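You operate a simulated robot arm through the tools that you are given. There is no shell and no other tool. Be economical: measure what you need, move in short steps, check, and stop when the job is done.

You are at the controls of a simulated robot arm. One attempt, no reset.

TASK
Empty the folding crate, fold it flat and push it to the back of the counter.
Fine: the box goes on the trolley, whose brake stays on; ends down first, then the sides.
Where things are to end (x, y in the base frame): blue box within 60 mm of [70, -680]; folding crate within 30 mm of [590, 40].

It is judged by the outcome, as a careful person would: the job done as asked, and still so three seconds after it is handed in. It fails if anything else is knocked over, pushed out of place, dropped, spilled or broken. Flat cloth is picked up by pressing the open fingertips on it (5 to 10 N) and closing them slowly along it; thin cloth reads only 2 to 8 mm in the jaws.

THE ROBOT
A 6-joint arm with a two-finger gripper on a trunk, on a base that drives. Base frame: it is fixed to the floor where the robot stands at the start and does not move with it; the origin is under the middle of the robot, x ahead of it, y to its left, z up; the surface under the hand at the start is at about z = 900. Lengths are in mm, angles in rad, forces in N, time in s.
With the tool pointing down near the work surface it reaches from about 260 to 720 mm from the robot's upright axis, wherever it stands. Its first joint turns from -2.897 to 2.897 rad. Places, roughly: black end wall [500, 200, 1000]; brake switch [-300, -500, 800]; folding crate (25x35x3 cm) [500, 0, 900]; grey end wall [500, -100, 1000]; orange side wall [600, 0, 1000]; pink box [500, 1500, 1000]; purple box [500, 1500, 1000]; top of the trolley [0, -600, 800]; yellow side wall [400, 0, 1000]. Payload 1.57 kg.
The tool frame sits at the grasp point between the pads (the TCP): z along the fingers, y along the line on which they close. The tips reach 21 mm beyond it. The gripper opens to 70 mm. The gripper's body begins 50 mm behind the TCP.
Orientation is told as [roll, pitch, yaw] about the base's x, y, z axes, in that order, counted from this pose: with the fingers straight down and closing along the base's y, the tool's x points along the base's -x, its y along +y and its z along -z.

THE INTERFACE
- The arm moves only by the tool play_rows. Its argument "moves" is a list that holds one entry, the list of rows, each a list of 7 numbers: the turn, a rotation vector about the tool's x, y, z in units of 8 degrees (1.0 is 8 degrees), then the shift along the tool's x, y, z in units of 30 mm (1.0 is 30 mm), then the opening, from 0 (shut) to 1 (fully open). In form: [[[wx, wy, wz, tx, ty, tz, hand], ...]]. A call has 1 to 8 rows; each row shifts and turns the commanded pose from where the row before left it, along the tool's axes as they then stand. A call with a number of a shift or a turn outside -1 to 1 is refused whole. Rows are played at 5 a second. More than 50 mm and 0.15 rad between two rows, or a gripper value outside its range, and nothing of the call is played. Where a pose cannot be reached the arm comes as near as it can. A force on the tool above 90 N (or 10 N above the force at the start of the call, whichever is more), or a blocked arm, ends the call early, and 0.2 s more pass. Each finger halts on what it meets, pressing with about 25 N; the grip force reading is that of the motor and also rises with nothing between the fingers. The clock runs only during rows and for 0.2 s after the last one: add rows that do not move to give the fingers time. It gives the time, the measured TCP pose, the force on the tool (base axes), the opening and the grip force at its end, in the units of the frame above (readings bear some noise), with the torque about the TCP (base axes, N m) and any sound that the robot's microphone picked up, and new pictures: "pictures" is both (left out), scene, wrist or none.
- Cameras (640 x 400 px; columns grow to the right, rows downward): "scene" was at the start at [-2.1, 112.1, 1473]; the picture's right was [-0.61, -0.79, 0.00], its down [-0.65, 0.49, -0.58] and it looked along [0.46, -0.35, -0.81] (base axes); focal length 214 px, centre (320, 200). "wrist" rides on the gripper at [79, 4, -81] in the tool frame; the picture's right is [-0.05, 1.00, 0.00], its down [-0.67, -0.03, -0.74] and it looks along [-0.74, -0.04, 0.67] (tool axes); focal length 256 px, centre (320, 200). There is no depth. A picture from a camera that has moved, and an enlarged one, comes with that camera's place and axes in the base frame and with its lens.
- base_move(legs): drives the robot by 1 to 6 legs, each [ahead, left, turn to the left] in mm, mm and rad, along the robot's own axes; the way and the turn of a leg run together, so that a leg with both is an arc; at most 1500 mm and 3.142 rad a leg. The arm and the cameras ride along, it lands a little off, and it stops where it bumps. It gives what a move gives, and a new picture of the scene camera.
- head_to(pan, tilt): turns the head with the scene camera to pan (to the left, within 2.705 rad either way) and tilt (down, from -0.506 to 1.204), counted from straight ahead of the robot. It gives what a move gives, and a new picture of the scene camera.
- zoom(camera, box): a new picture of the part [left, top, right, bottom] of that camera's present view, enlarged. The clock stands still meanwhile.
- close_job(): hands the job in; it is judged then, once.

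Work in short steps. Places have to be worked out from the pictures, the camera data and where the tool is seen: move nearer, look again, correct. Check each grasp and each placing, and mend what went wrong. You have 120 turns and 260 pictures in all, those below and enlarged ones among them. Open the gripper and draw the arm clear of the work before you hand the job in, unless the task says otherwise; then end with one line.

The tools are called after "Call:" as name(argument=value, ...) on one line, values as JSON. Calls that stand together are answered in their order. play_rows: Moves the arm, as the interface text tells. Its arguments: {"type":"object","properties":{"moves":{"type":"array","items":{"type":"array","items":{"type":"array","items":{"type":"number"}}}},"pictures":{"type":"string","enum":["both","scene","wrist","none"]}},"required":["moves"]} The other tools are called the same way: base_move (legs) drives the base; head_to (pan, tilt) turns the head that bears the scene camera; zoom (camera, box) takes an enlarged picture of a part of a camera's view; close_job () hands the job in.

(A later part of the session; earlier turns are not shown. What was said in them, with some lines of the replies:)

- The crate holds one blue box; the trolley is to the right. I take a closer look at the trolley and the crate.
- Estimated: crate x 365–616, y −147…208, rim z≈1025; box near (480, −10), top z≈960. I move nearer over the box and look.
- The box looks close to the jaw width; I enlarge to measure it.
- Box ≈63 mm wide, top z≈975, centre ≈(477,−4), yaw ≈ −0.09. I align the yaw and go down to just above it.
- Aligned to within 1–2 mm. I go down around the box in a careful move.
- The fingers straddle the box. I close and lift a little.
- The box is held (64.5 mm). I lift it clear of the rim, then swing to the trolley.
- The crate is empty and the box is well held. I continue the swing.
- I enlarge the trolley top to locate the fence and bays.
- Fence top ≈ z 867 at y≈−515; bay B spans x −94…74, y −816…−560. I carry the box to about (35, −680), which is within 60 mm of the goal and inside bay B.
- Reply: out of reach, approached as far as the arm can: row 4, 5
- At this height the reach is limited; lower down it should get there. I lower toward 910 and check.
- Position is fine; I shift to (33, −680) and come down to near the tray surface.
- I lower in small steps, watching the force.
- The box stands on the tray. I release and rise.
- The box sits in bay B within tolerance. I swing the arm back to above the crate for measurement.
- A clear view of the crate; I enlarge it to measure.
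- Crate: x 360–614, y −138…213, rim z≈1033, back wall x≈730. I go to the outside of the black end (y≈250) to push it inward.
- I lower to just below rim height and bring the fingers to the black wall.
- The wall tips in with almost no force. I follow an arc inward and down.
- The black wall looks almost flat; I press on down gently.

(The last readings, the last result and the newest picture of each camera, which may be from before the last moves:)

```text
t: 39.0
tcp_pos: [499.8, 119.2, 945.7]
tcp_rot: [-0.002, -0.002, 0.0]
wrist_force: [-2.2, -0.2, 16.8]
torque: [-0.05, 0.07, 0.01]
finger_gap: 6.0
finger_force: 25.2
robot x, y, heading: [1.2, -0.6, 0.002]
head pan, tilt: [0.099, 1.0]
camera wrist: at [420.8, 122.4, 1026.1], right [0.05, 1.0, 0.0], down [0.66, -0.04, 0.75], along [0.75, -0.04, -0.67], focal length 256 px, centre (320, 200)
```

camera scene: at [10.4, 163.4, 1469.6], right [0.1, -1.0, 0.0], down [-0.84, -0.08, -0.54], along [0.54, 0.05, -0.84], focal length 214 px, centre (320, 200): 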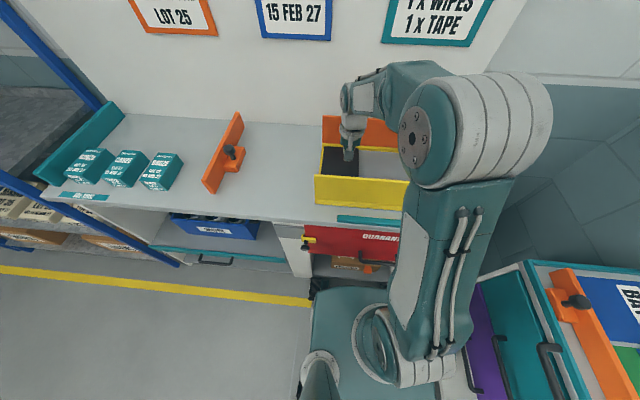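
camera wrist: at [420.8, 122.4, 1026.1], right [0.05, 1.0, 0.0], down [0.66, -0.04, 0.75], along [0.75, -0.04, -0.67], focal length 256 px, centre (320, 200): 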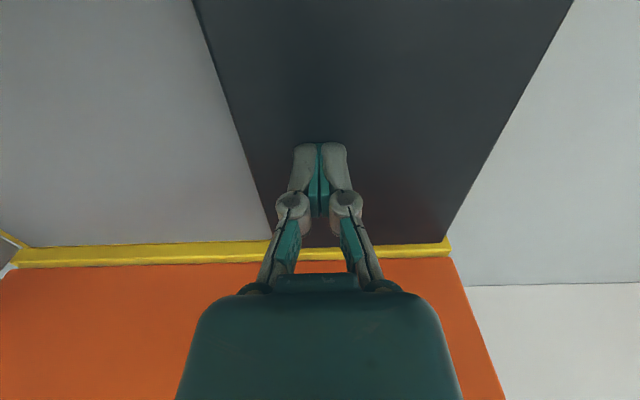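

The black end lies flat (16.8 N contact at tip z≈924). I rise and travel to the outside of the grey end.

Call:
play_rows(moves=[[[0, 0, 0, 0, 0, -0.7, 0], [0, 0, 0, 0, 0, -1, 0], [0, 0, 0, 0, 0, -1, 0], [0, 0, 0, 0, 0, -1, 0], [0, 0, 0, 0, 0, -0.9, 0], [0, 0, 0, 0, -1, 0, 0], [0, 0, 0, 0, -1, 0, 0], [0, 0, 0, 0, -1, 0, 0]]], pictures="scene")

Call:
play_rows(moves=[[[0, 0, 0, 0, -1, 0, 0], [0, 0, 0, 0, -1, 0, 0], [0, 0, 0, 0, -1, 0, 0], [0, 0, 0, 0, -1, 0, 0], [0, 0, 0, 0, -1, 0, 0], [0, 0, 0, 0, -1, 0, 0], [0, 0, 0, 0, -0.9, 0, 0], [0, 0, 0, 0, 0, 0, 0]]], pictures="both")

```text
t: 40.8
tcp_pos: [499.8, 28.3, 1082.9]
tcp_rot: [0.0, 0.002, 0.001]
wrist_force: [-0.4, -0.5, -0.1]
torque: [0.0, 0.01, -0.05]
finger_gap: 0.0
finger_force: 25.1
robot x, y, heading: [-1.7, -1.7, 0.002]
head pan, tilt: [0.099, 1.0]
camera scene: at [10.2, 162.2, 1469.7], right [0.1, -0.99, 0.0], down [-0.84, -0.08, -0.54], along [0.54, 0.05, -0.84], focal length 214 px, centre (320, 200)
```

scene: 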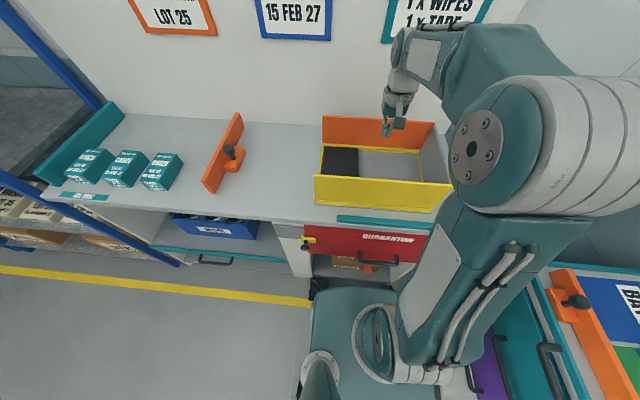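

```text
t: 42.6
tcp_pos: [500.4, -180.3, 1081.1]
tcp_rot: [-0.001, 0.0, 0.0]
wrist_force: [0.1, -0.3, -0.9]
torque: [-0.02, 0.0, 0.01]
finger_gap: 0.1
finger_force: 25.7
robot x, y, heading: [2.1, 1.3, 0.004]
head pan, tilt: [0.099, 1.0]
camera scene: at [10.3, 161.7, 1469.7], right [0.1, -1.0, 0.0], down [-0.84, -0.08, -0.54], along [0.54, 0.05, -0.84], focal length 214 px, centre (320, 200)
camera wrist: at [421.8, -176.4, 1163.1], right [0.05, 1.0, 0.0], down [0.67, -0.04, 0.74], along [0.74, -0.04, -0.67], focal length 256 px, centre (320, 200)
```

scene: 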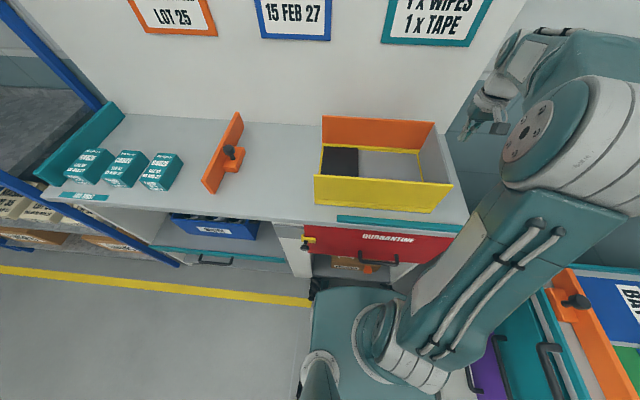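
wrist: 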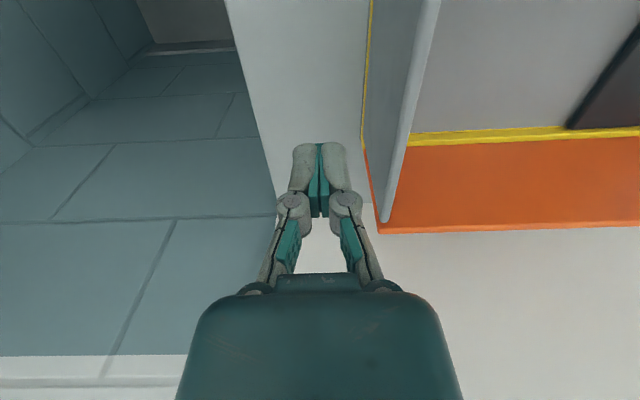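

Black end flat, grey end still up with my fingers outside it. I lower and begin pushing it in.

Call:
play_rows(moves=[[[0, 0, 0, 0, 0, 0.75, 0], [0, 0, 0, 0, 0, 0.75, 0], [0, 0, 0, 0, 0.5, 0, 0], [0, 0, 0, 0, 0.4, 0, 0], [0, 0, 0, 0, 0.4, 0, 0], [0, 0, 0, 0, 0.4, 0.05, 0], [0, 0, 0, 0, 0.43, 0.13, 0], [0, 0, 0, 0, 0.45, 0.17, 0]]], pictures="wrist")

Call:
play_rows(moves=[[[0, 0, 0, 0, 0.4, 0.23, 0], [0, 0, 0, 0, 0.4, 0.28, 0], [0, 0, 0, 0, 0.33, 0.33, 0], [0, 0, 0, 0, 0.32, 0.37, 0], [0, 0, 0, 0, 0.32, 0.55, 0], [0, 0, 0, 0, 0.1, 0.4, 0], [0, 0, 0, 0, 0, 0.2, 0], [0, 0, 0, 0, 0, 0, 0]]], pictures="both")

```text
t: 44.4
tcp_pos: [500.1, -101.1, 1025.5]
tcp_rot: [0.0, 0.0, 0.0]
wrist_force: [0.5, -0.6, 0.2]
torque: [0.02, 0.01, 0.01]
finger_gap: 0.0
finger_force: 24.7
robot x, y, heading: [2.7, 1.0, 0.003]
head pan, tilt: [0.099, 1.0]
camera wrist: at [420.6, -97.5, 1107.1], right [0.05, 1.0, 0.0], down [0.67, -0.04, 0.74], along [0.74, -0.04, -0.67], focal length 256 px, centre (320, 200)
```

wrist: 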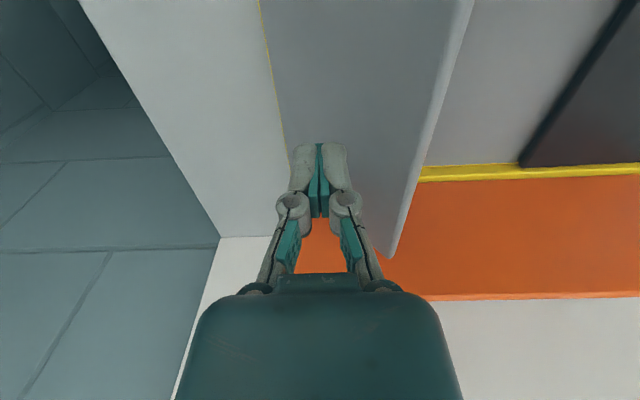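

```text
t: 46.2
tcp_pos: [499.6, -46.9, 955.6]
tcp_rot: [0.0, 0.0, 0.001]
wrist_force: [1.0, -0.7, -0.7]
torque: [0.0, 0.01, 0.02]
finger_gap: 0.0
finger_force: 24.8
robot x, y, heading: [-1.6, -0.6, 0.002]
head pan, tilt: [0.099, 1.0]
camera scene: at [10.4, 162.6, 1469.6], right [0.1, -1.0, 0.0], down [-0.84, -0.08, -0.54], along [0.54, 0.05, -0.84], focal length 214 px, centre (320, 200)
camera wrist: at [420.6, -42.1, 1036.3], right [0.05, 1.0, 0.0], down [0.67, -0.04, 0.74], along [0.74, -0.04, -0.67], focal length 256 px, centre (320, 200)
```

scene: 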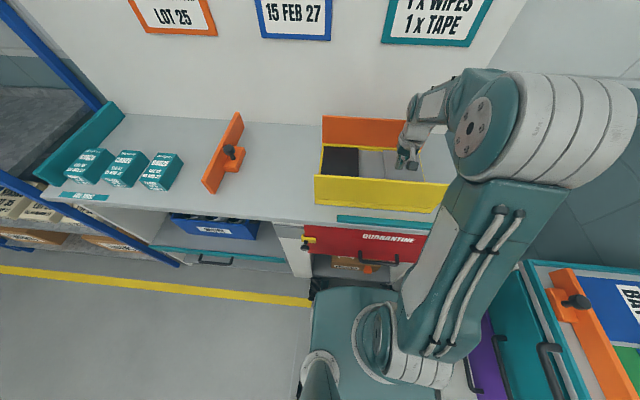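
wrist: 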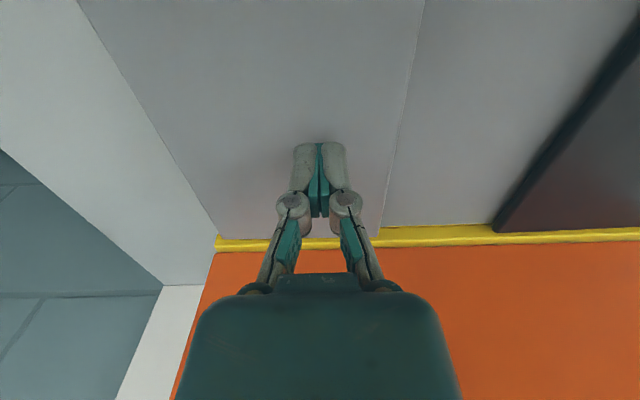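

Grey end is flat too. I press once lightly, rise, and go to the near side of the yellow wall.

Call:
play_rows(moves=[[[0, 0, 0, 0, 0, 0.25, 0], [0, 0, 0, 0, 0, 0, 0]]], pictures="none")

Call:
play_rows(moves=[[[0, 0, 0, 0, 0, -1, 0], [0, 0, 0, 0, 0, -1, 0], [0, 0, 0, 0, 0, -1, 0], [0, 0, 0, 0, 0, -1, 0], [0, 0, 0, 0, 0, -1, 0], [0, 0, 0, 0.9, 0.47, 0, 0], [0, 0, 0, 0.9, 0.47, 0, 0], [0, 0, 0, 0, 0, 0, 0]]], pictures="scene")

Call:
play_rows(moves=[[[0, 0, 0, 1, 0.47, 0, 0], [0, 0, 0, 1, 0.47, 0, 0], [0, 0, 0, 1, 0.47, 0, 0], [0, 0, 0, 1, 0.47, 0, 0], [0, 0, 0, 0.15, 0, 0, 0], [0, 0, 0, 0, 0, 0, 0]]], pictures="both")

```text
t: 46.8
tcp_pos: [500.6, -45.6, 947.7]
tcp_rot: [0.0, 0.002, -0.001]
wrist_force: [-0.4, 0.6, 0.7]
torque: [0.0, -0.01, -0.03]
finger_gap: 0.3
finger_force: 24.6
robot x, y, heading: [0.3, 1.1, -0.006]
head pan, tilt: [0.099, 1.0]
```

```text
t: 48.6
tcp_pos: [444.2, -15.3, 1098.7]
tcp_rot: [0.001, 0.001, 0.0]
wrist_force: [0.3, 0.4, -1.1]
torque: [-0.01, 0.04, 0.02]
finger_gap: 0.0
finger_force: 25.1
robot x, y, heading: [-2.5, -0.9, 0.004]
head pan, tilt: [0.099, 1.0]
camera scene: at [9.9, 162.9, 1469.6], right [0.1, -1.0, 0.0], down [-0.84, -0.08, -0.54], along [0.54, 0.05, -0.84], focal length 214 px, centre (320, 200)
```

scene: 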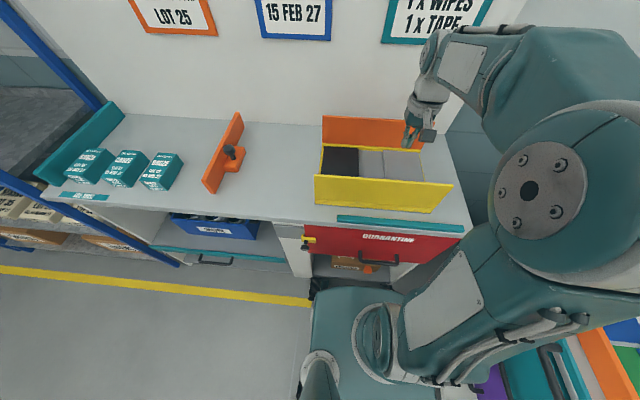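

```text
t: 50.0
tcp_pos: [322.4, 39.8, 1098.7]
tcp_rot: [-0.002, 0.0, 0.001]
wrist_force: [0.3, 0.5, 0.0]
torque: [0.0, 0.05, -0.01]
finger_gap: 0.2
finger_force: 25.0
robot x, y, heading: [-2.5, 2.4, 0.001]
head pan, tilt: [0.099, 1.0]
camera scene: at [9.2, 163.0, 1469.6], right [0.1, -1.0, 0.0], down [-0.84, -0.08, -0.54], along [0.54, 0.05, -0.84], focal length 214 px, centre (320, 200)
camera wrist: at [242.3, 44.4, 1179.1], right [0.05, 1.0, 0.0], down [0.67, -0.04, 0.74], along [0.74, -0.04, -0.67], focal length 256 px, centre (320, 200)
```

scene: 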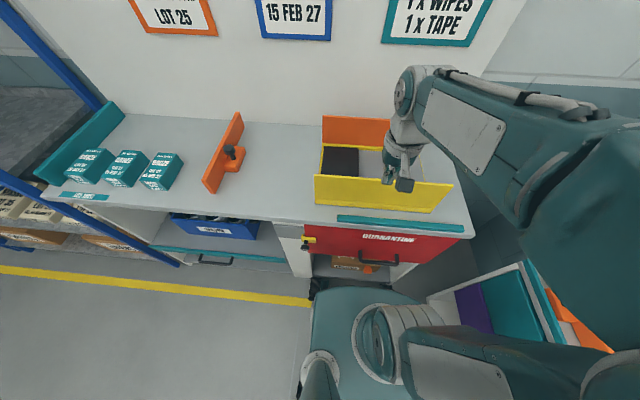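
wrist: 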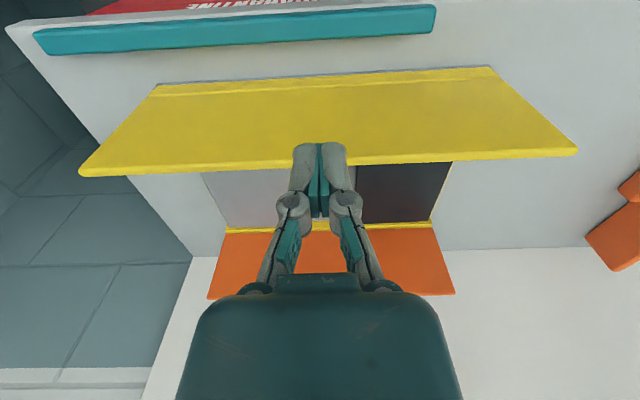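

Fingers are outside the yellow wall. I lower and push it over with the same arc.

Call:
play_rows(moves=[[[0, 0, 0, 0, 0, 0.7, 0], [0, 0, 0, 0, 0, 0.7, 0], [0, 0, 0, 0, 0, 0.65, 0], [0, 0, 0, -0.5, 0, 0, 0], [0, 0, 0, -0.4, 0, 0, 0], [0, 0, 0, -0.4, 0, 0, 0], [0, 0, 0, -0.4, 0, 0.05, 0], [0, 0, 0, 0, 0, 0, 0]]], pictures="both")

```text
t: 51.8
tcp_pos: [372.6, 39.3, 1035.5]
tcp_rot: [0.001, 0.001, 0.0]
wrist_force: [0.0, 0.3, 0.2]
torque: [-0.02, -0.02, 0.0]
finger_gap: 0.0
finger_force: 24.4
robot x, y, heading: [-1.9, 1.7, 0.003]
head pan, tilt: [0.099, 1.0]
camera scene: at [9.7, 163.0, 1469.6], right [0.1, -1.0, 0.0], down [-0.84, -0.08, -0.54], along [0.54, 0.05, -0.84], focal length 214 px, centre (320, 200)
camera wrist: at [292.3, 44.0, 1115.9], right [0.05, 1.0, 0.0], down [0.67, -0.04, 0.74], along [0.74, -0.04, -0.67], focal length 256 px, centre (320, 200)
```

scene: 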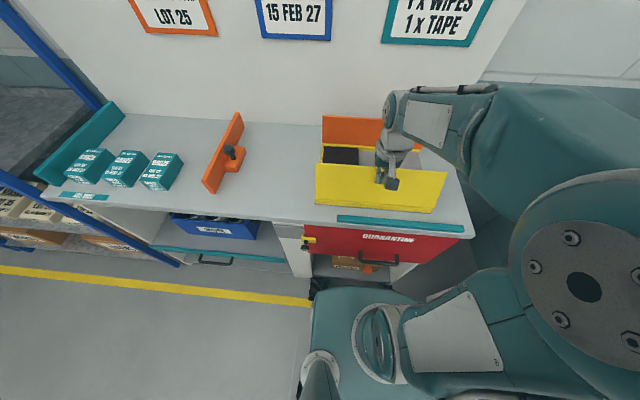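
wrist: 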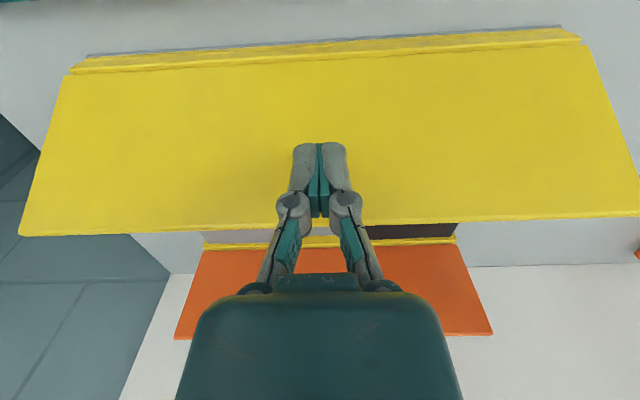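

Folding inward. I continue the arc down.

Call:
play_rows(moves=[[[0, 0, 0, -0.43, 0, 0.13, 0], [0, 0, 0, -0.45, 0, 0.17, 0], [0, 0, 0, -0.4, 0, 0.23, 0], [0, 0, 0, -0.4, 0, 0.28, 0], [0, 0, 0, -0.33, 0, 0.33, 0], [0, 0, 0, -0.32, 0, 0.37, 0], [0, 0, 0, -0.32, 0, 0.55, 0], [0, 0, 0, 0, 0, 0, 0]]], pictures="both")

```text
t: 53.6
tcp_pos: [451.6, 39.4, 973.2]
tcp_rot: [0.001, 0.002, 0.001]
wrist_force: [0.3, -0.1, 0.4]
torque: [-0.01, 0.0, 0.02]
finger_gap: 0.0
finger_force: 25.0
robot x, y, heading: [0.3, -1.1, 0.0]
head pan, tilt: [0.099, 1.0]
camera scene: at [10.2, 163.1, 1469.6], right [0.1, -1.0, 0.0], down [-0.84, -0.08, -0.54], along [0.54, 0.05, -0.84], focal length 214 px, centre (320, 200)
camera wrist: at [371.8, 43.3, 1054.2], right [0.05, 1.0, 0.0], down [0.67, -0.04, 0.74], along [0.74, -0.04, -0.67], focal length 256 px, centre (320, 200)
```

scene: 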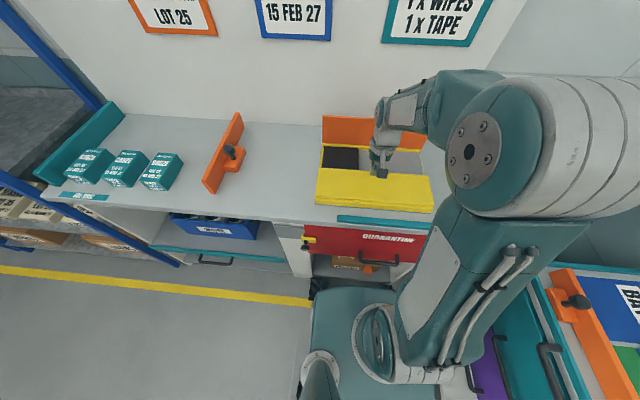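
wrist: 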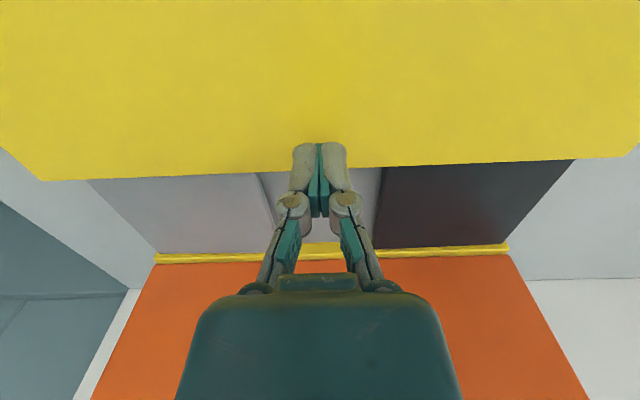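

I press the yellow wall the rest of the way down gently.

Call:
play_rows(moves=[[[0, 0, 0, -0.1, 0, 0.3, 0], [0, 0, 0, 0, 0, 0.25, 0], [0, 0, 0, 0, 0, 0.2, 0], [0, 0, 0, 0, 0, 0, 0]]], pictures="wrist")

```text
t: 54.6
tcp_pos: [454.5, 39.9, 956.1]
tcp_rot: [0.0, -0.013, 0.001]
wrist_force: [-7.1, 0.8, 71.3]
torque: [0.02, 0.5, -0.05]
finger_gap: 6.0
finger_force: 25.7
robot x, y, heading: [-3.1, -0.5, 0.001]
head pan, tilt: [0.099, 1.0]
camera wrist: at [374.1, 43.7, 1036.1], right [0.05, 1.0, 0.0], down [0.66, -0.04, 0.75], along [0.75, -0.04, -0.66], focal length 256 px, centre (320, 200)
```

wrist: 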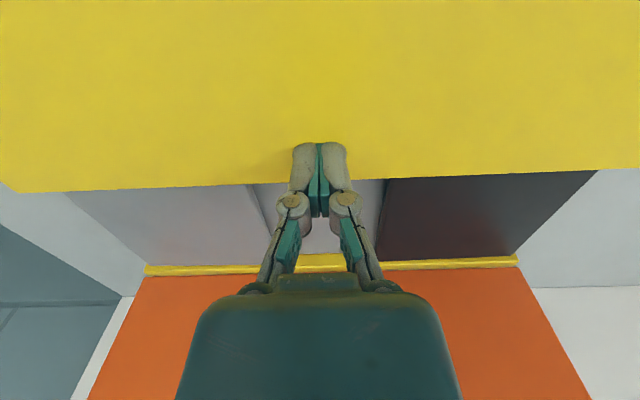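

Flat (and firmly stopped at tip z≈935); I rise at once and travel over to behind the orange wall.

Call:
play_rows(moves=[[[0, 0, 0, 0, 0, -0.6, 0], [0, 0, 0, 0, 0, -1, 0], [0, 0, 0, 0, 0, -1, 0], [0, 0, 0, 0, 0, -1, 0], [0, 0, 0, 0, 0, -1, 0], [0, 0, 0, -1, 0, 0, 0], [0, 0, 0, -1, 0, 0, 0], [0, 0, 0, 0, 0, 0, 0]]], pictures="both")

```text
t: 56.4
tcp_pos: [515.2, 39.3, 1088.7]
tcp_rot: [0.001, 0.0, 0.0]
wrist_force: [-0.1, -0.8, 0.5]
torque: [0.03, 0.01, 0.0]
finger_gap: 0.0
finger_force: 25.3
robot x, y, heading: [-2.2, -0.7, -0.001]
head pan, tilt: [0.099, 1.0]
camera scene: at [10.4, 163.1, 1469.6], right [0.1, -1.0, 0.0], down [-0.84, -0.08, -0.54], along [0.54, 0.05, -0.84], focal length 214 px, centre (320, 200)
camera wrist: at [435.7, 43.1, 1169.5], right [0.05, 1.0, 0.0], down [0.67, -0.04, 0.74], along [0.74, -0.04, -0.67], focal length 256 px, centre (320, 200)
```

scene: 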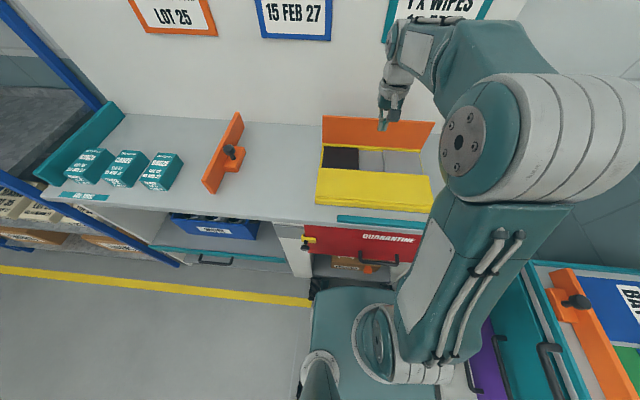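
wrist: 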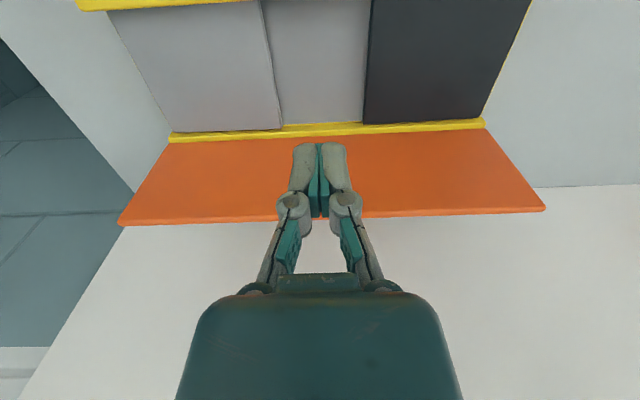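

I go on over the orange wall to x≈648.

Call:
play_rows(moves=[[[0, 0, 0, -0.9, 0, 0, 0], [0, 0, 0, -0.9, 0, 0, 0], [0, 0, 0, -0.9, 0, 0, 0], [0, 0, 0, -0.9, 0, 0, 0], [0, 0, 0, -0.9, 0, 0, 0], [0, 0, 0, 0, 0, 0, 0]]], pictures="both")

```text
t: 57.8
tcp_pos: [649.5, 39.7, 1089.5]
tcp_rot: [0.0, 0.001, 0.0]
wrist_force: [0.0, -0.1, 0.9]
torque: [0.0, -0.01, 0.02]
finger_gap: 0.1
finger_force: 24.8
robot x, y, heading: [1.6, 1.7, 0.0]
head pan, tilt: [0.099, 1.0]
camera scene: at [11.2, 163.1, 1469.6], right [0.1, -1.0, 0.0], down [-0.84, -0.08, -0.54], along [0.54, 0.05, -0.84], focal length 214 px, centre (320, 200)
camera wrist: at [571.0, 44.5, 1169.5], right [0.05, 1.0, 0.0], down [0.67, -0.04, 0.74], along [0.74, -0.04, -0.67], focal length 256 px, centre (320, 200)
```

scene: 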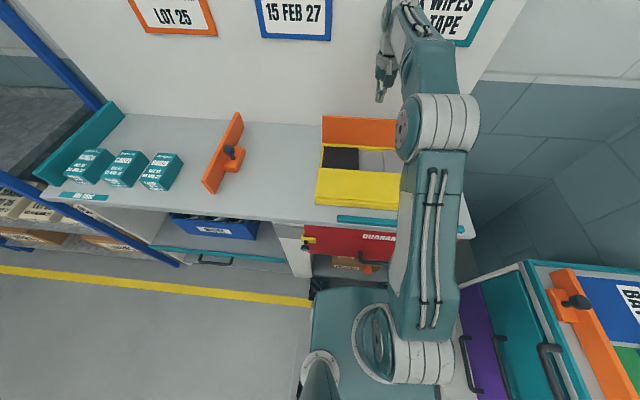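
wrist: 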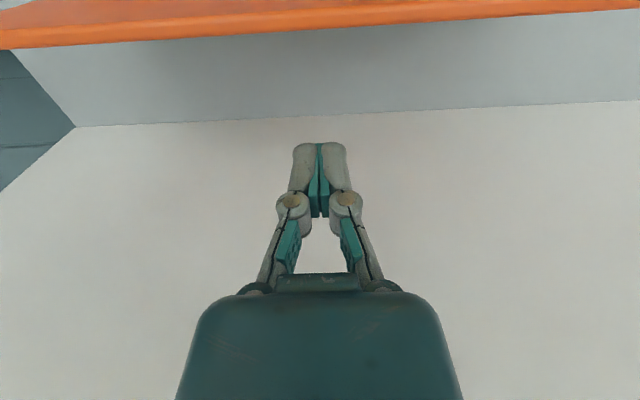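

The fingers are clear behind the orange wall. I lower and pull it inward.

Call:
play_rows(moves=[[[0, 0, 0, 0, 0, 0.6, 0], [0, 0, 0, 0, 0, 0.6, 0], [0, 0, 0, 0, 0, 0.55, 0], [0, 0, 0, 0.4, 0, 0, 0], [0, 0, 0, 0.4, 0, 0, 0], [0, 0, 0, 0.4, 0, 0, 0], [0, 0, 0, 0.4, 0, 0.05, 0], [0, 0, 0, 0, 0, 0, 0]]], pictures="both")

```text
t: 59.6
tcp_pos: [603.8, 39.0, 1034.1]
tcp_rot: [0.0, 0.001, 0.0]
wrist_force: [0.6, 0.0, 1.1]
torque: [-0.01, 0.0, 0.04]
finger_gap: 0.2
finger_force: 24.6
robot x, y, heading: [-1.2, 1.9, 0.001]
head pan, tilt: [0.099, 1.0]
camera scene: at [10.8, 163.1, 1469.6], right [0.1, -1.0, 0.0], down [-0.84, -0.08, -0.54], along [0.54, 0.05, -0.84], focal length 214 px, centre (320, 200)
camera wrist: at [523.0, 42.7, 1115.5], right [0.05, 1.0, 0.0], down [0.67, -0.04, 0.74], along [0.74, -0.04, -0.67], focal length 256 px, centre (320, 200)
```

scene: 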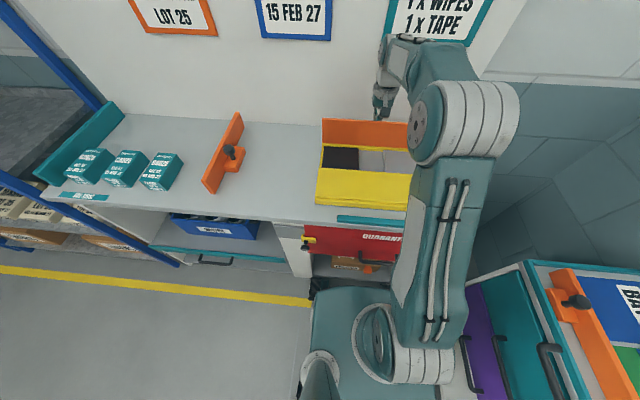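
wrist: 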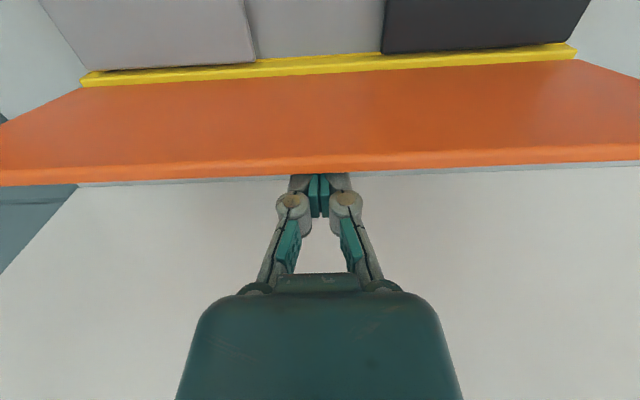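

The tips are behind the orange wall; I continue the arc toward me.

Call:
play_rows(moves=[[[0, 0, 0, 0.43, 0, 0.1, 0], [0, 0, 0, 0.45, 0, 0.15, 0], [0, 0, 0, 0.4, 0, 0.2, 0], [0, 0, 0, 0.4, 0, 0.28, 0], [0, 0, 0, 0.35, 0, 0.33, 0], [0, 0, 0, 0.33, 0, 0.37, 0], [0, 0, 0, 0.32, 0, 0.5, 0], [0, 0, 0, 0, 0, 0, 0]]], pictures="both")

```text
t: 61.4
tcp_pos: [522.4, 39.6, 976.5]
tcp_rot: [-0.001, 0.004, -0.001]
wrist_force: [0.2, 1.2, -0.2]
torque: [0.01, 0.02, 0.0]
finger_gap: 0.0
finger_force: 24.8
robot x, y, heading: [-1.1, 1.5, 0.006]
head pan, tilt: [0.099, 1.0]
camera scene: at [10.4, 163.0, 1469.6], right [0.1, -1.0, 0.0], down [-0.84, -0.08, -0.54], along [0.54, 0.05, -0.84], focal length 214 px, centre (320, 200)
camera wrist: at [442.2, 42.9, 1057.0], right [0.05, 1.0, 0.0], down [0.67, -0.04, 0.74], along [0.74, -0.04, -0.67], focal length 256 px, centre (320, 200)
```

scene: 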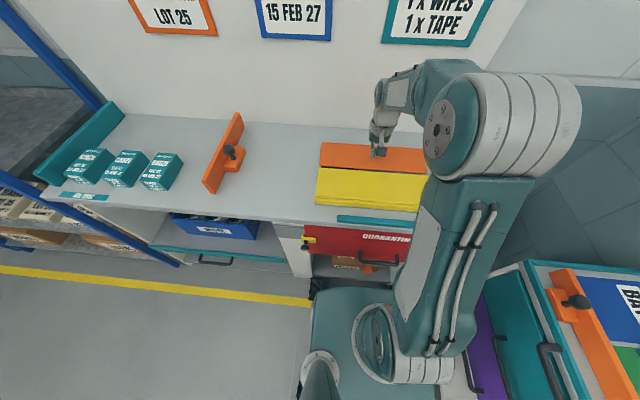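
wrist: 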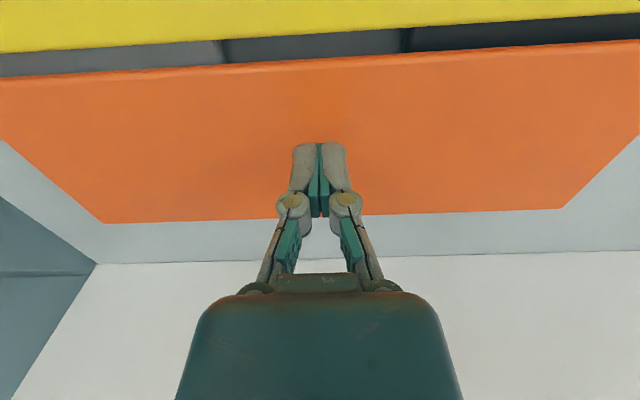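

I press it flat with small steps.

Call:
play_rows(moves=[[[0, 0, 0, 0, 0, 0.25, 0], [0, 0, 0, 0, 0, 0.2, 0], [0, 0, 0, 0, 0, 0.1, 0], [0, 0, 0, 0, 0, 0, 0]]], pictures="wrist")

```text
t: 62.4
tcp_pos: [521.5, 38.8, 960.3]
tcp_rot: [0.001, 0.0, 0.0]
wrist_force: [-0.2, -0.5, 0.0]
torque: [0.0, 0.02, -0.01]
finger_gap: 0.2
finger_force: 25.3
robot x, y, heading: [3.8, 0.8, 0.003]
head pan, tilt: [0.099, 1.0]
camera wrist: at [442.3, 43.0, 1040.9], right [0.05, 1.0, 0.0], down [0.67, -0.04, 0.74], along [0.74, -0.04, -0.67], focal length 256 px, centre (320, 200)
```

wrist: 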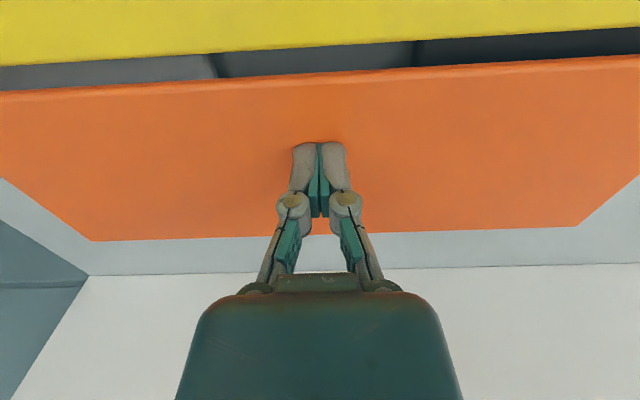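

Call:
play_rows(moves=[[[0, 0, 0, 0, 0, 0.1, 0], [0, 0, 0, 0, 0, 0.06, 0], [0, 0, 0, 0, 0, 0, 0]]], pictures="none")

Call:
play_rows(moves=[[[0, 0, 0, 0, 0, -0.6, 0], [0, 0, 0, 0, 0, -1, 0], [0, 0, 0, 0, 0, -1, 0], [0, 0, 0, 1, 0, -0.5, 0], [0, 0, 0, 1, 0, 0, 0], [0, 0, 0, 1, 0, 0, 0], [0, 0, 0, 1, 0, 0, 0], [0, 0, 0, 1, 0, 0, 0]]], pictures="both")

```text
t: 63.2
tcp_pos: [520.6, 39.1, 957.8]
tcp_rot: [0.0, -0.004, 0.0]
wrist_force: [-0.7, -1.2, 34.0]
torque: [0.01, 0.15, 0.0]
finger_gap: 5.8
finger_force: 25.0
robot x, y, heading: [-1.9, 0.1, -0.006]
head pan, tilt: [0.099, 1.0]
```

```text
t: 65.0
tcp_pos: [371.5, 39.6, 1048.4]
tcp_rot: [0.0, 0.0, 0.002]
wrist_force: [0.3, -0.1, -0.7]
torque: [0.02, 0.03, 0.02]
finger_gap: 0.0
finger_force: 25.0
robot x, y, heading: [-1.0, -2.2, 0.002]
head pan, tilt: [0.099, 1.0]
camera scene: at [9.5, 162.9, 1469.6], right [0.1, -1.0, 0.0], down [-0.84, -0.08, -0.54], along [0.54, 0.05, -0.84], focal length 214 px, centre (320, 200)
camera wrist: at [291.6, 43.8, 1128.3], right [0.05, 1.0, 0.0], down [0.67, -0.03, 0.74], along [0.74, -0.04, -0.67], focal length 256 px, centre (320, 200)
```

scene: 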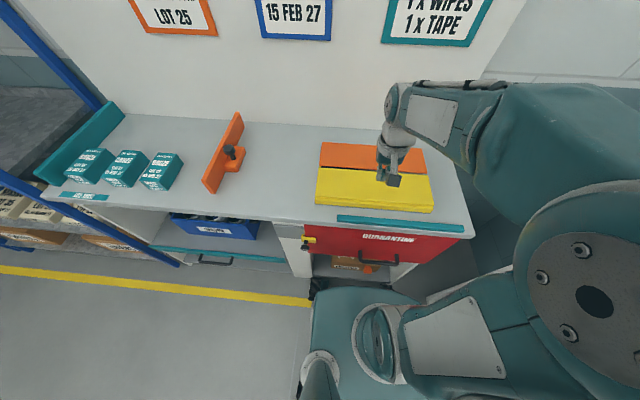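
wrist: 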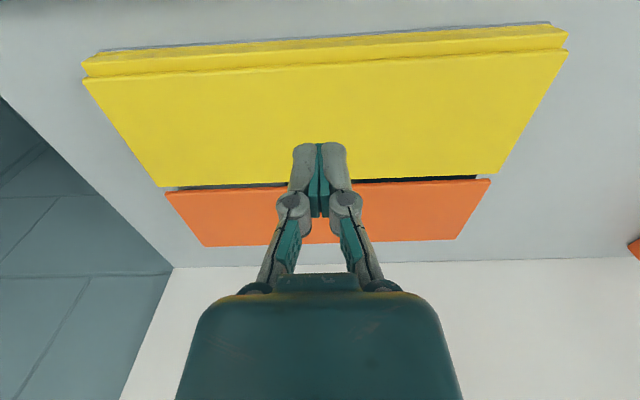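

The crate is folded flat. I measure its place before pushing.

Call:
zoom(camera="scene", box=[295, 95, 475, 245])

```text
2.67 times, centred on (385, 170) of scene
camera zoom: at [9.5, 162.9, 1469.6], right [0.1, -1.0, 0.0], down [-0.84, -0.08, -0.54], along [0.54, 0.05, -0.84], focal length 572 px, centre (147, 280)
```

zoom: 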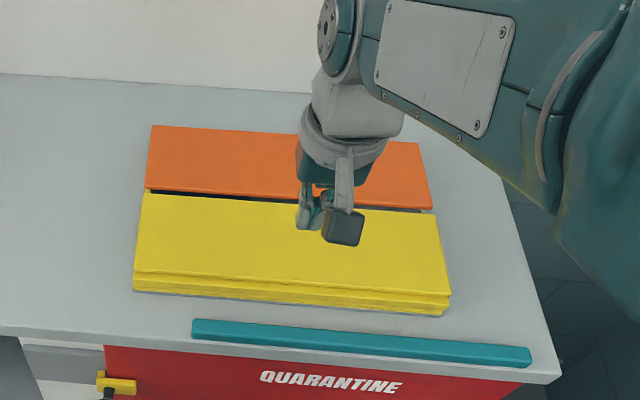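

The crate hasn't shifted: centre ≈(487, 38). I open the fingers for a wide, stable push, and go down in the gap between the teal bar (x≈320) and the crate edge (x≈359).

Call:
play_rows(moves=[[[0, 0, 0, 0.5, 0, 0, 0.5], [0, 0, 0, 0.53, 0, 0, 1], [0, 0, 0, 0, 0, 0.9, 1], [0, 0, 0, 0, 0, 0.9, 1], [0, 0, 0, 0, 0, 0.4, 1], [0, 0, 0, 0, 0, 0, 1]]], pictures="both")

```text
t: 66.4
tcp_pos: [340.0, 40.0, 982.9]
tcp_rot: [0.0, -0.001, 0.001]
wrist_force: [-0.3, -0.4, -0.4]
torque: [0.01, 0.03, -0.01]
finger_gap: 70.0
finger_force: 0.0
robot x, y, heading: [-0.6, 0.1, 0.0]
head pan, tilt: [0.099, 1.0]
camera scene: at [9.6, 163.0, 1469.6], right [0.1, -1.0, 0.0], down [-0.84, -0.08, -0.54], along [0.54, 0.05, -0.84], focal length 214 px, centre (320, 200)
camera wrist: at [261.6, 43.5, 1063.2], right [0.05, 1.0, 0.0], down [0.67, -0.04, 0.74], along [0.74, -0.04, -0.67], focal length 256 px, centre (320, 200)
```

scene: 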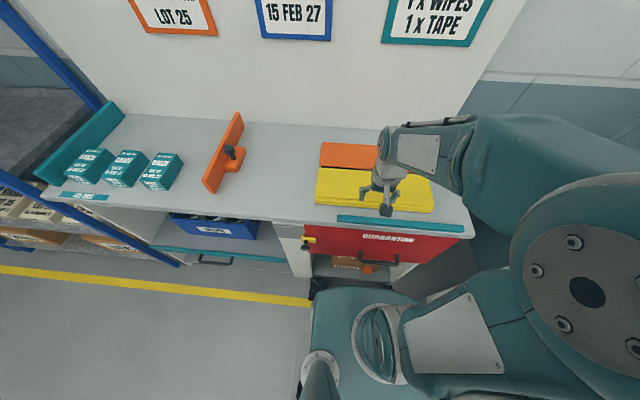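
wrist: 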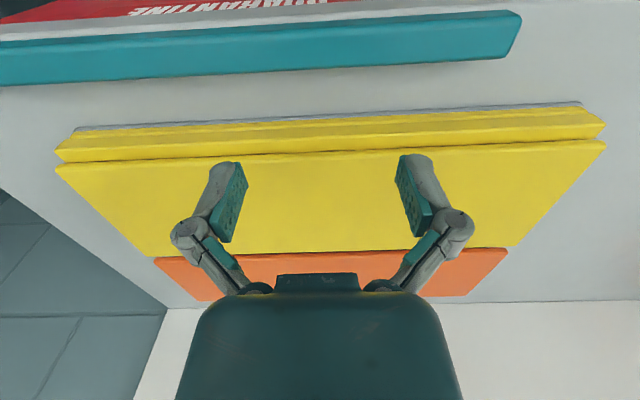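

The gap is x≈324–356 and my fingers at 340±7.5 fit it. I go down to tip z≈908.

Call:
play_rows(moves=[[[0, 0, 0, 0, 0, 0.6, 1], [0, 0, 0, 0, 0, 0.6, 1], [0, 0, 0, 0, 0, 0.5, 1], [0, 0, 0, 0, 0, 0, 1]]], pictures="both")

```text
t: 67.4
tcp_pos: [339.9, 39.7, 931.5]
tcp_rot: [0.0, -0.001, 0.0]
wrist_force: [-0.1, 0.3, 0.5]
torque: [0.0, 0.01, -0.02]
finger_gap: 70.0
finger_force: 0.0
robot x, y, heading: [0.9, -2.0, -0.005]
head pan, tilt: [0.099, 1.0]
camera scene: at [9.7, 163.0, 1469.6], right [0.1, -1.0, 0.0], down [-0.84, -0.08, -0.54], along [0.54, 0.05, -0.84], focal length 214 px, centre (320, 200)
camera wrist: at [259.5, 43.3, 1012.2], right [0.05, 1.0, 0.0], down [0.67, -0.04, 0.74], along [0.74, -0.04, -0.67], focal length 256 px, centre (320, 200)
```

scene: 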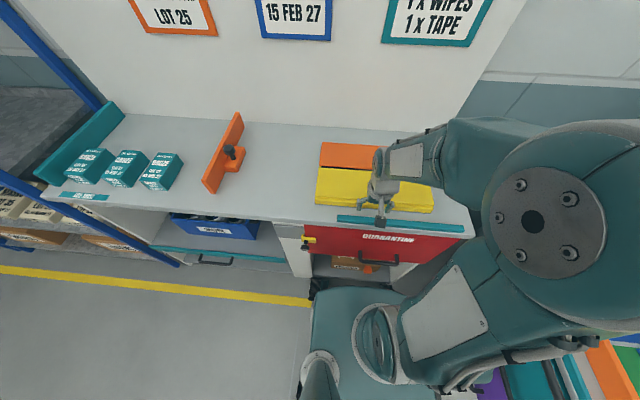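
wrist: 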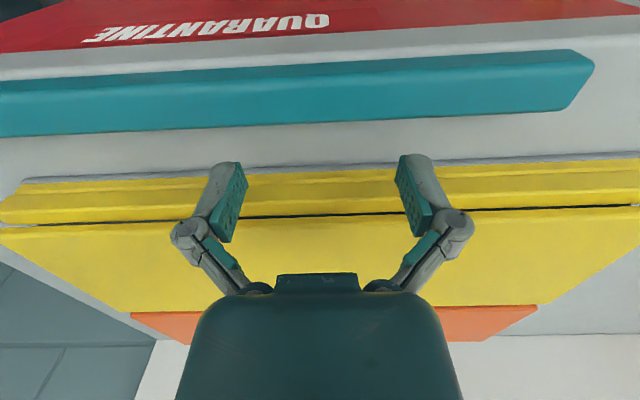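

In place. I push about 60 mm, then check.

Call:
play_rows(moves=[[[0, 0, 0, -0.2, 0, 0, 1], [0, 0, 0, -0.25, 0, 0, 1], [0, 0, 0, -0.3, 0, 0, 1], [0, 0, 0, -0.3, 0, 0, 1], [0, 0, 0, -0.3, 0, 0, 1], [0, 0, 0, -0.3, 0, 0, 1], [0, 0, 0, -0.3, 0, 0, 1], [0, 0, 0, 0, 0, 0, 1]]], pictures="both")

```text
t: 69.2
tcp_pos: [397.6, 39.7, 932.2]
tcp_rot: [0.0, 0.002, -0.001]
wrist_force: [-6.4, 0.3, 2.4]
torque: [0.07, -0.02, 0.02]
finger_gap: 70.1
finger_force: 0.1
robot x, y, heading: [-2.3, 0.9, -0.001]
head pan, tilt: [0.099, 1.0]
camera scene: at [9.5, 163.1, 1469.6], right [0.1, -1.0, 0.0], down [-0.84, -0.08, -0.54], along [0.54, 0.05, -0.84], focal length 214 px, centre (320, 200)
camera wrist: at [318.6, 43.1, 1012.4], right [0.05, 1.0, 0.0], down [0.67, -0.04, 0.74], along [0.74, -0.04, -0.67], focal length 256 px, centre (320, 200)
```

scene: 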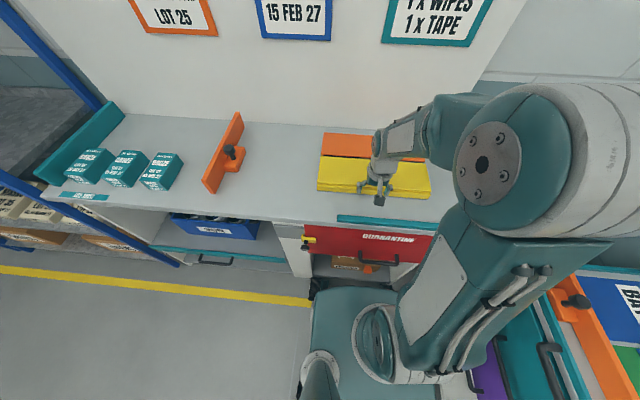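
wrist: 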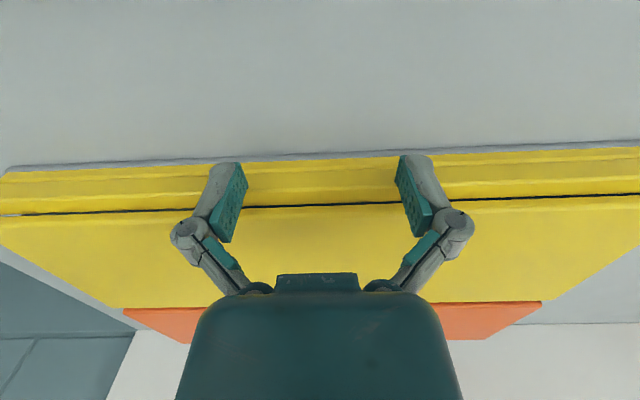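

The crate slides straight at ~6 N. I push the remaining ~60 mm.

Call:
play_rows(moves=[[[0, 0, 0, -0.3, 0, 0, 1], [0, 0, 0, -0.3, 0, 0, 1], [0, 0, 0, -0.3, 0, 0, 1], [0, 0, 0, -0.3, 0, 0, 1], [0, 0, 0, -0.3, 0, 0, 1], [0, 0, 0, -0.3, 0, 0, 1], [0, 0, 0, -0.2, 0, 0, 1], [0, 0, 0, 0, 0, 0, 1]]], pictures="both")

```text
t: 71.0
tcp_pos: [458.7, 39.7, 931.5]
tcp_rot: [-0.002, 0.002, -0.001]
wrist_force: [-4.1, -0.5, -1.4]
torque: [0.0, 0.04, 0.1]
finger_gap: 69.9
finger_force: 0.1
robot x, y, heading: [-2.7, 1.5, 0.004]
head pan, tilt: [0.099, 1.0]
camera scene: at [10.1, 163.1, 1469.6], right [0.1, -1.0, 0.0], down [-0.84, -0.08, -0.54], along [0.54, 0.05, -0.84], focal length 214 px, centre (320, 200)
camera wrist: at [379.9, 43.8, 1012.3], right [0.05, 1.0, 0.0], down [0.67, -0.03, 0.74], along [0.74, -0.04, -0.67], focal length 256 px, centre (320, 200)
```

scene: 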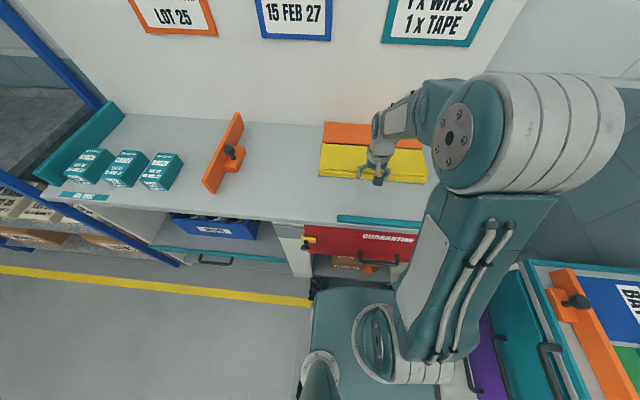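
wrist: 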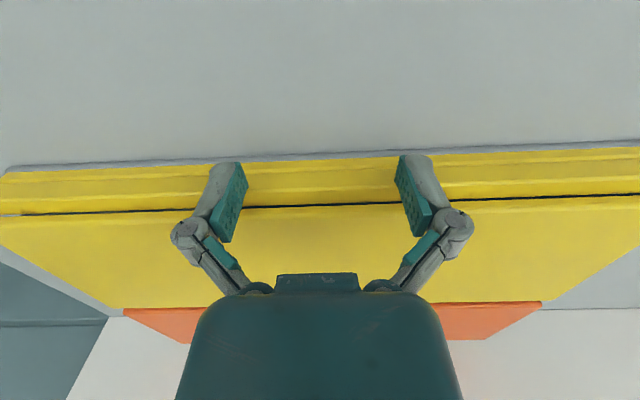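

The crate should now be centred near x≈591. I back off, raise the arm clear and measure.

Call:
play_rows(moves=[[[0, 0, 0, 0.5, 0, 0, 1], [0, 0, 0, 0.5, 0, -0.3, 1], [0, 0, 0, 0.4, 0, -1, 1], [0, 0, 0, 0.4, 0, -1, 1], [0, 0, 0, 0.4, -0.5, -1, 1], [0, 0, 0, 0, -1, -1, 1], [0, 0, 0, 0, -1, -1, 1], [0, 0, 0, 0, -1, -1, 1]]], pictures="scene")

Call:
play_rows(moves=[[[0, 0, 0, 0, -1, 0, 1], [0, 0, 0, 0, -1, 0, 1], [0, 0, 0, 0, -1, 0, 1], [0, 0, 0, 0, -1, 0, 1], [0, 0, 0, 0, -1, 0, 1], [0, 0, 0, 0, 0, 0, 1]]], pictures="wrist")

Call:
zoom(camera="scene", box=[295, 95, 475, 245])

```text
t: 72.8
tcp_pos: [393.4, -64.9, 1117.9]
tcp_rot: [0.001, 0.002, 0.001]
wrist_force: [-0.9, -0.4, 0.2]
torque: [-0.01, -0.02, -0.01]
finger_gap: 70.0
finger_force: 0.0
robot x, y, heading: [0.1, 3.0, 0.002]
head pan, tilt: [0.099, 1.0]
camera scene: at [9.6, 162.0, 1469.7], right [0.1, -0.99, 0.0], down [-0.84, -0.08, -0.54], along [0.54, 0.05, -0.84], focal length 214 px, centre (320, 200)
```

scene: 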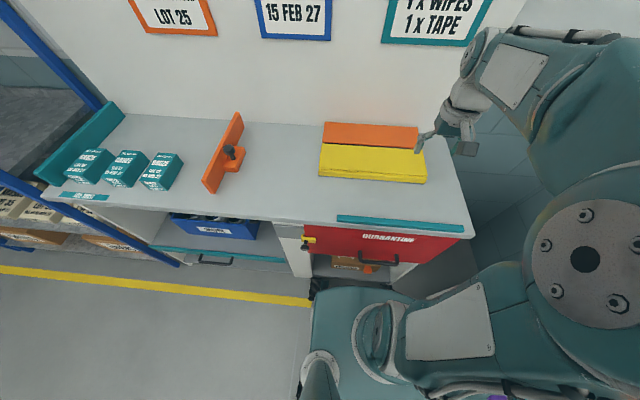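

```text
t: 74.2
tcp_pos: [392.4, -215.6, 1121.8]
tcp_rot: [0.001, 0.001, -0.001]
wrist_force: [-0.5, -1.0, 0.2]
torque: [0.01, -0.01, 0.05]
finger_gap: 69.9
finger_force: 0.0
robot x, y, heading: [0.6, 0.5, 0.0]
head pan, tilt: [0.099, 1.0]
camera wrist: at [313.7, -213.0, 1202.3], right [0.05, 1.0, 0.0], down [0.67, -0.04, 0.74], along [0.74, -0.04, -0.67], focal length 256 px, centre (320, 200)
```

wrist: 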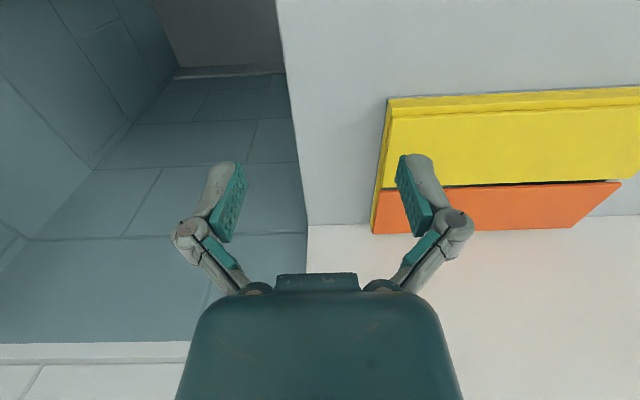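

```text
2.67 times, centred on (385, 170) of scene
camera zoom: at [9.8, 161.7, 1469.8], right [0.1, -1.0, 0.0], down [-0.84, -0.08, -0.54], along [0.54, 0.05, -0.84], focal length 572 px, centre (147, 280)
```

zoom: 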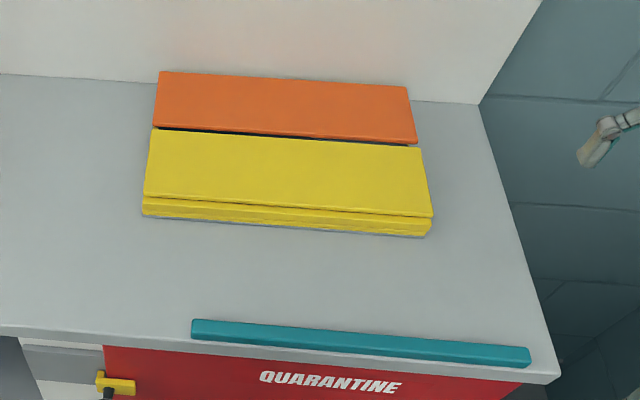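

The crate lies flat at about (592, 37). The box stands on the trolley in bay B, the brake is untouched, and the hand is open and clear, so I hand the job in.

Call:
close_job()

```text
The job is handed in.
```

I emptied the crate, folded it flat (ends first, then sides) and pushed it to the back of the counter. By my measurement its centre is at about (592, 37). The blue box stands on the trolley at about (33, −680), inside bay B and about 37 mm from its target, and I did not touch the brake.
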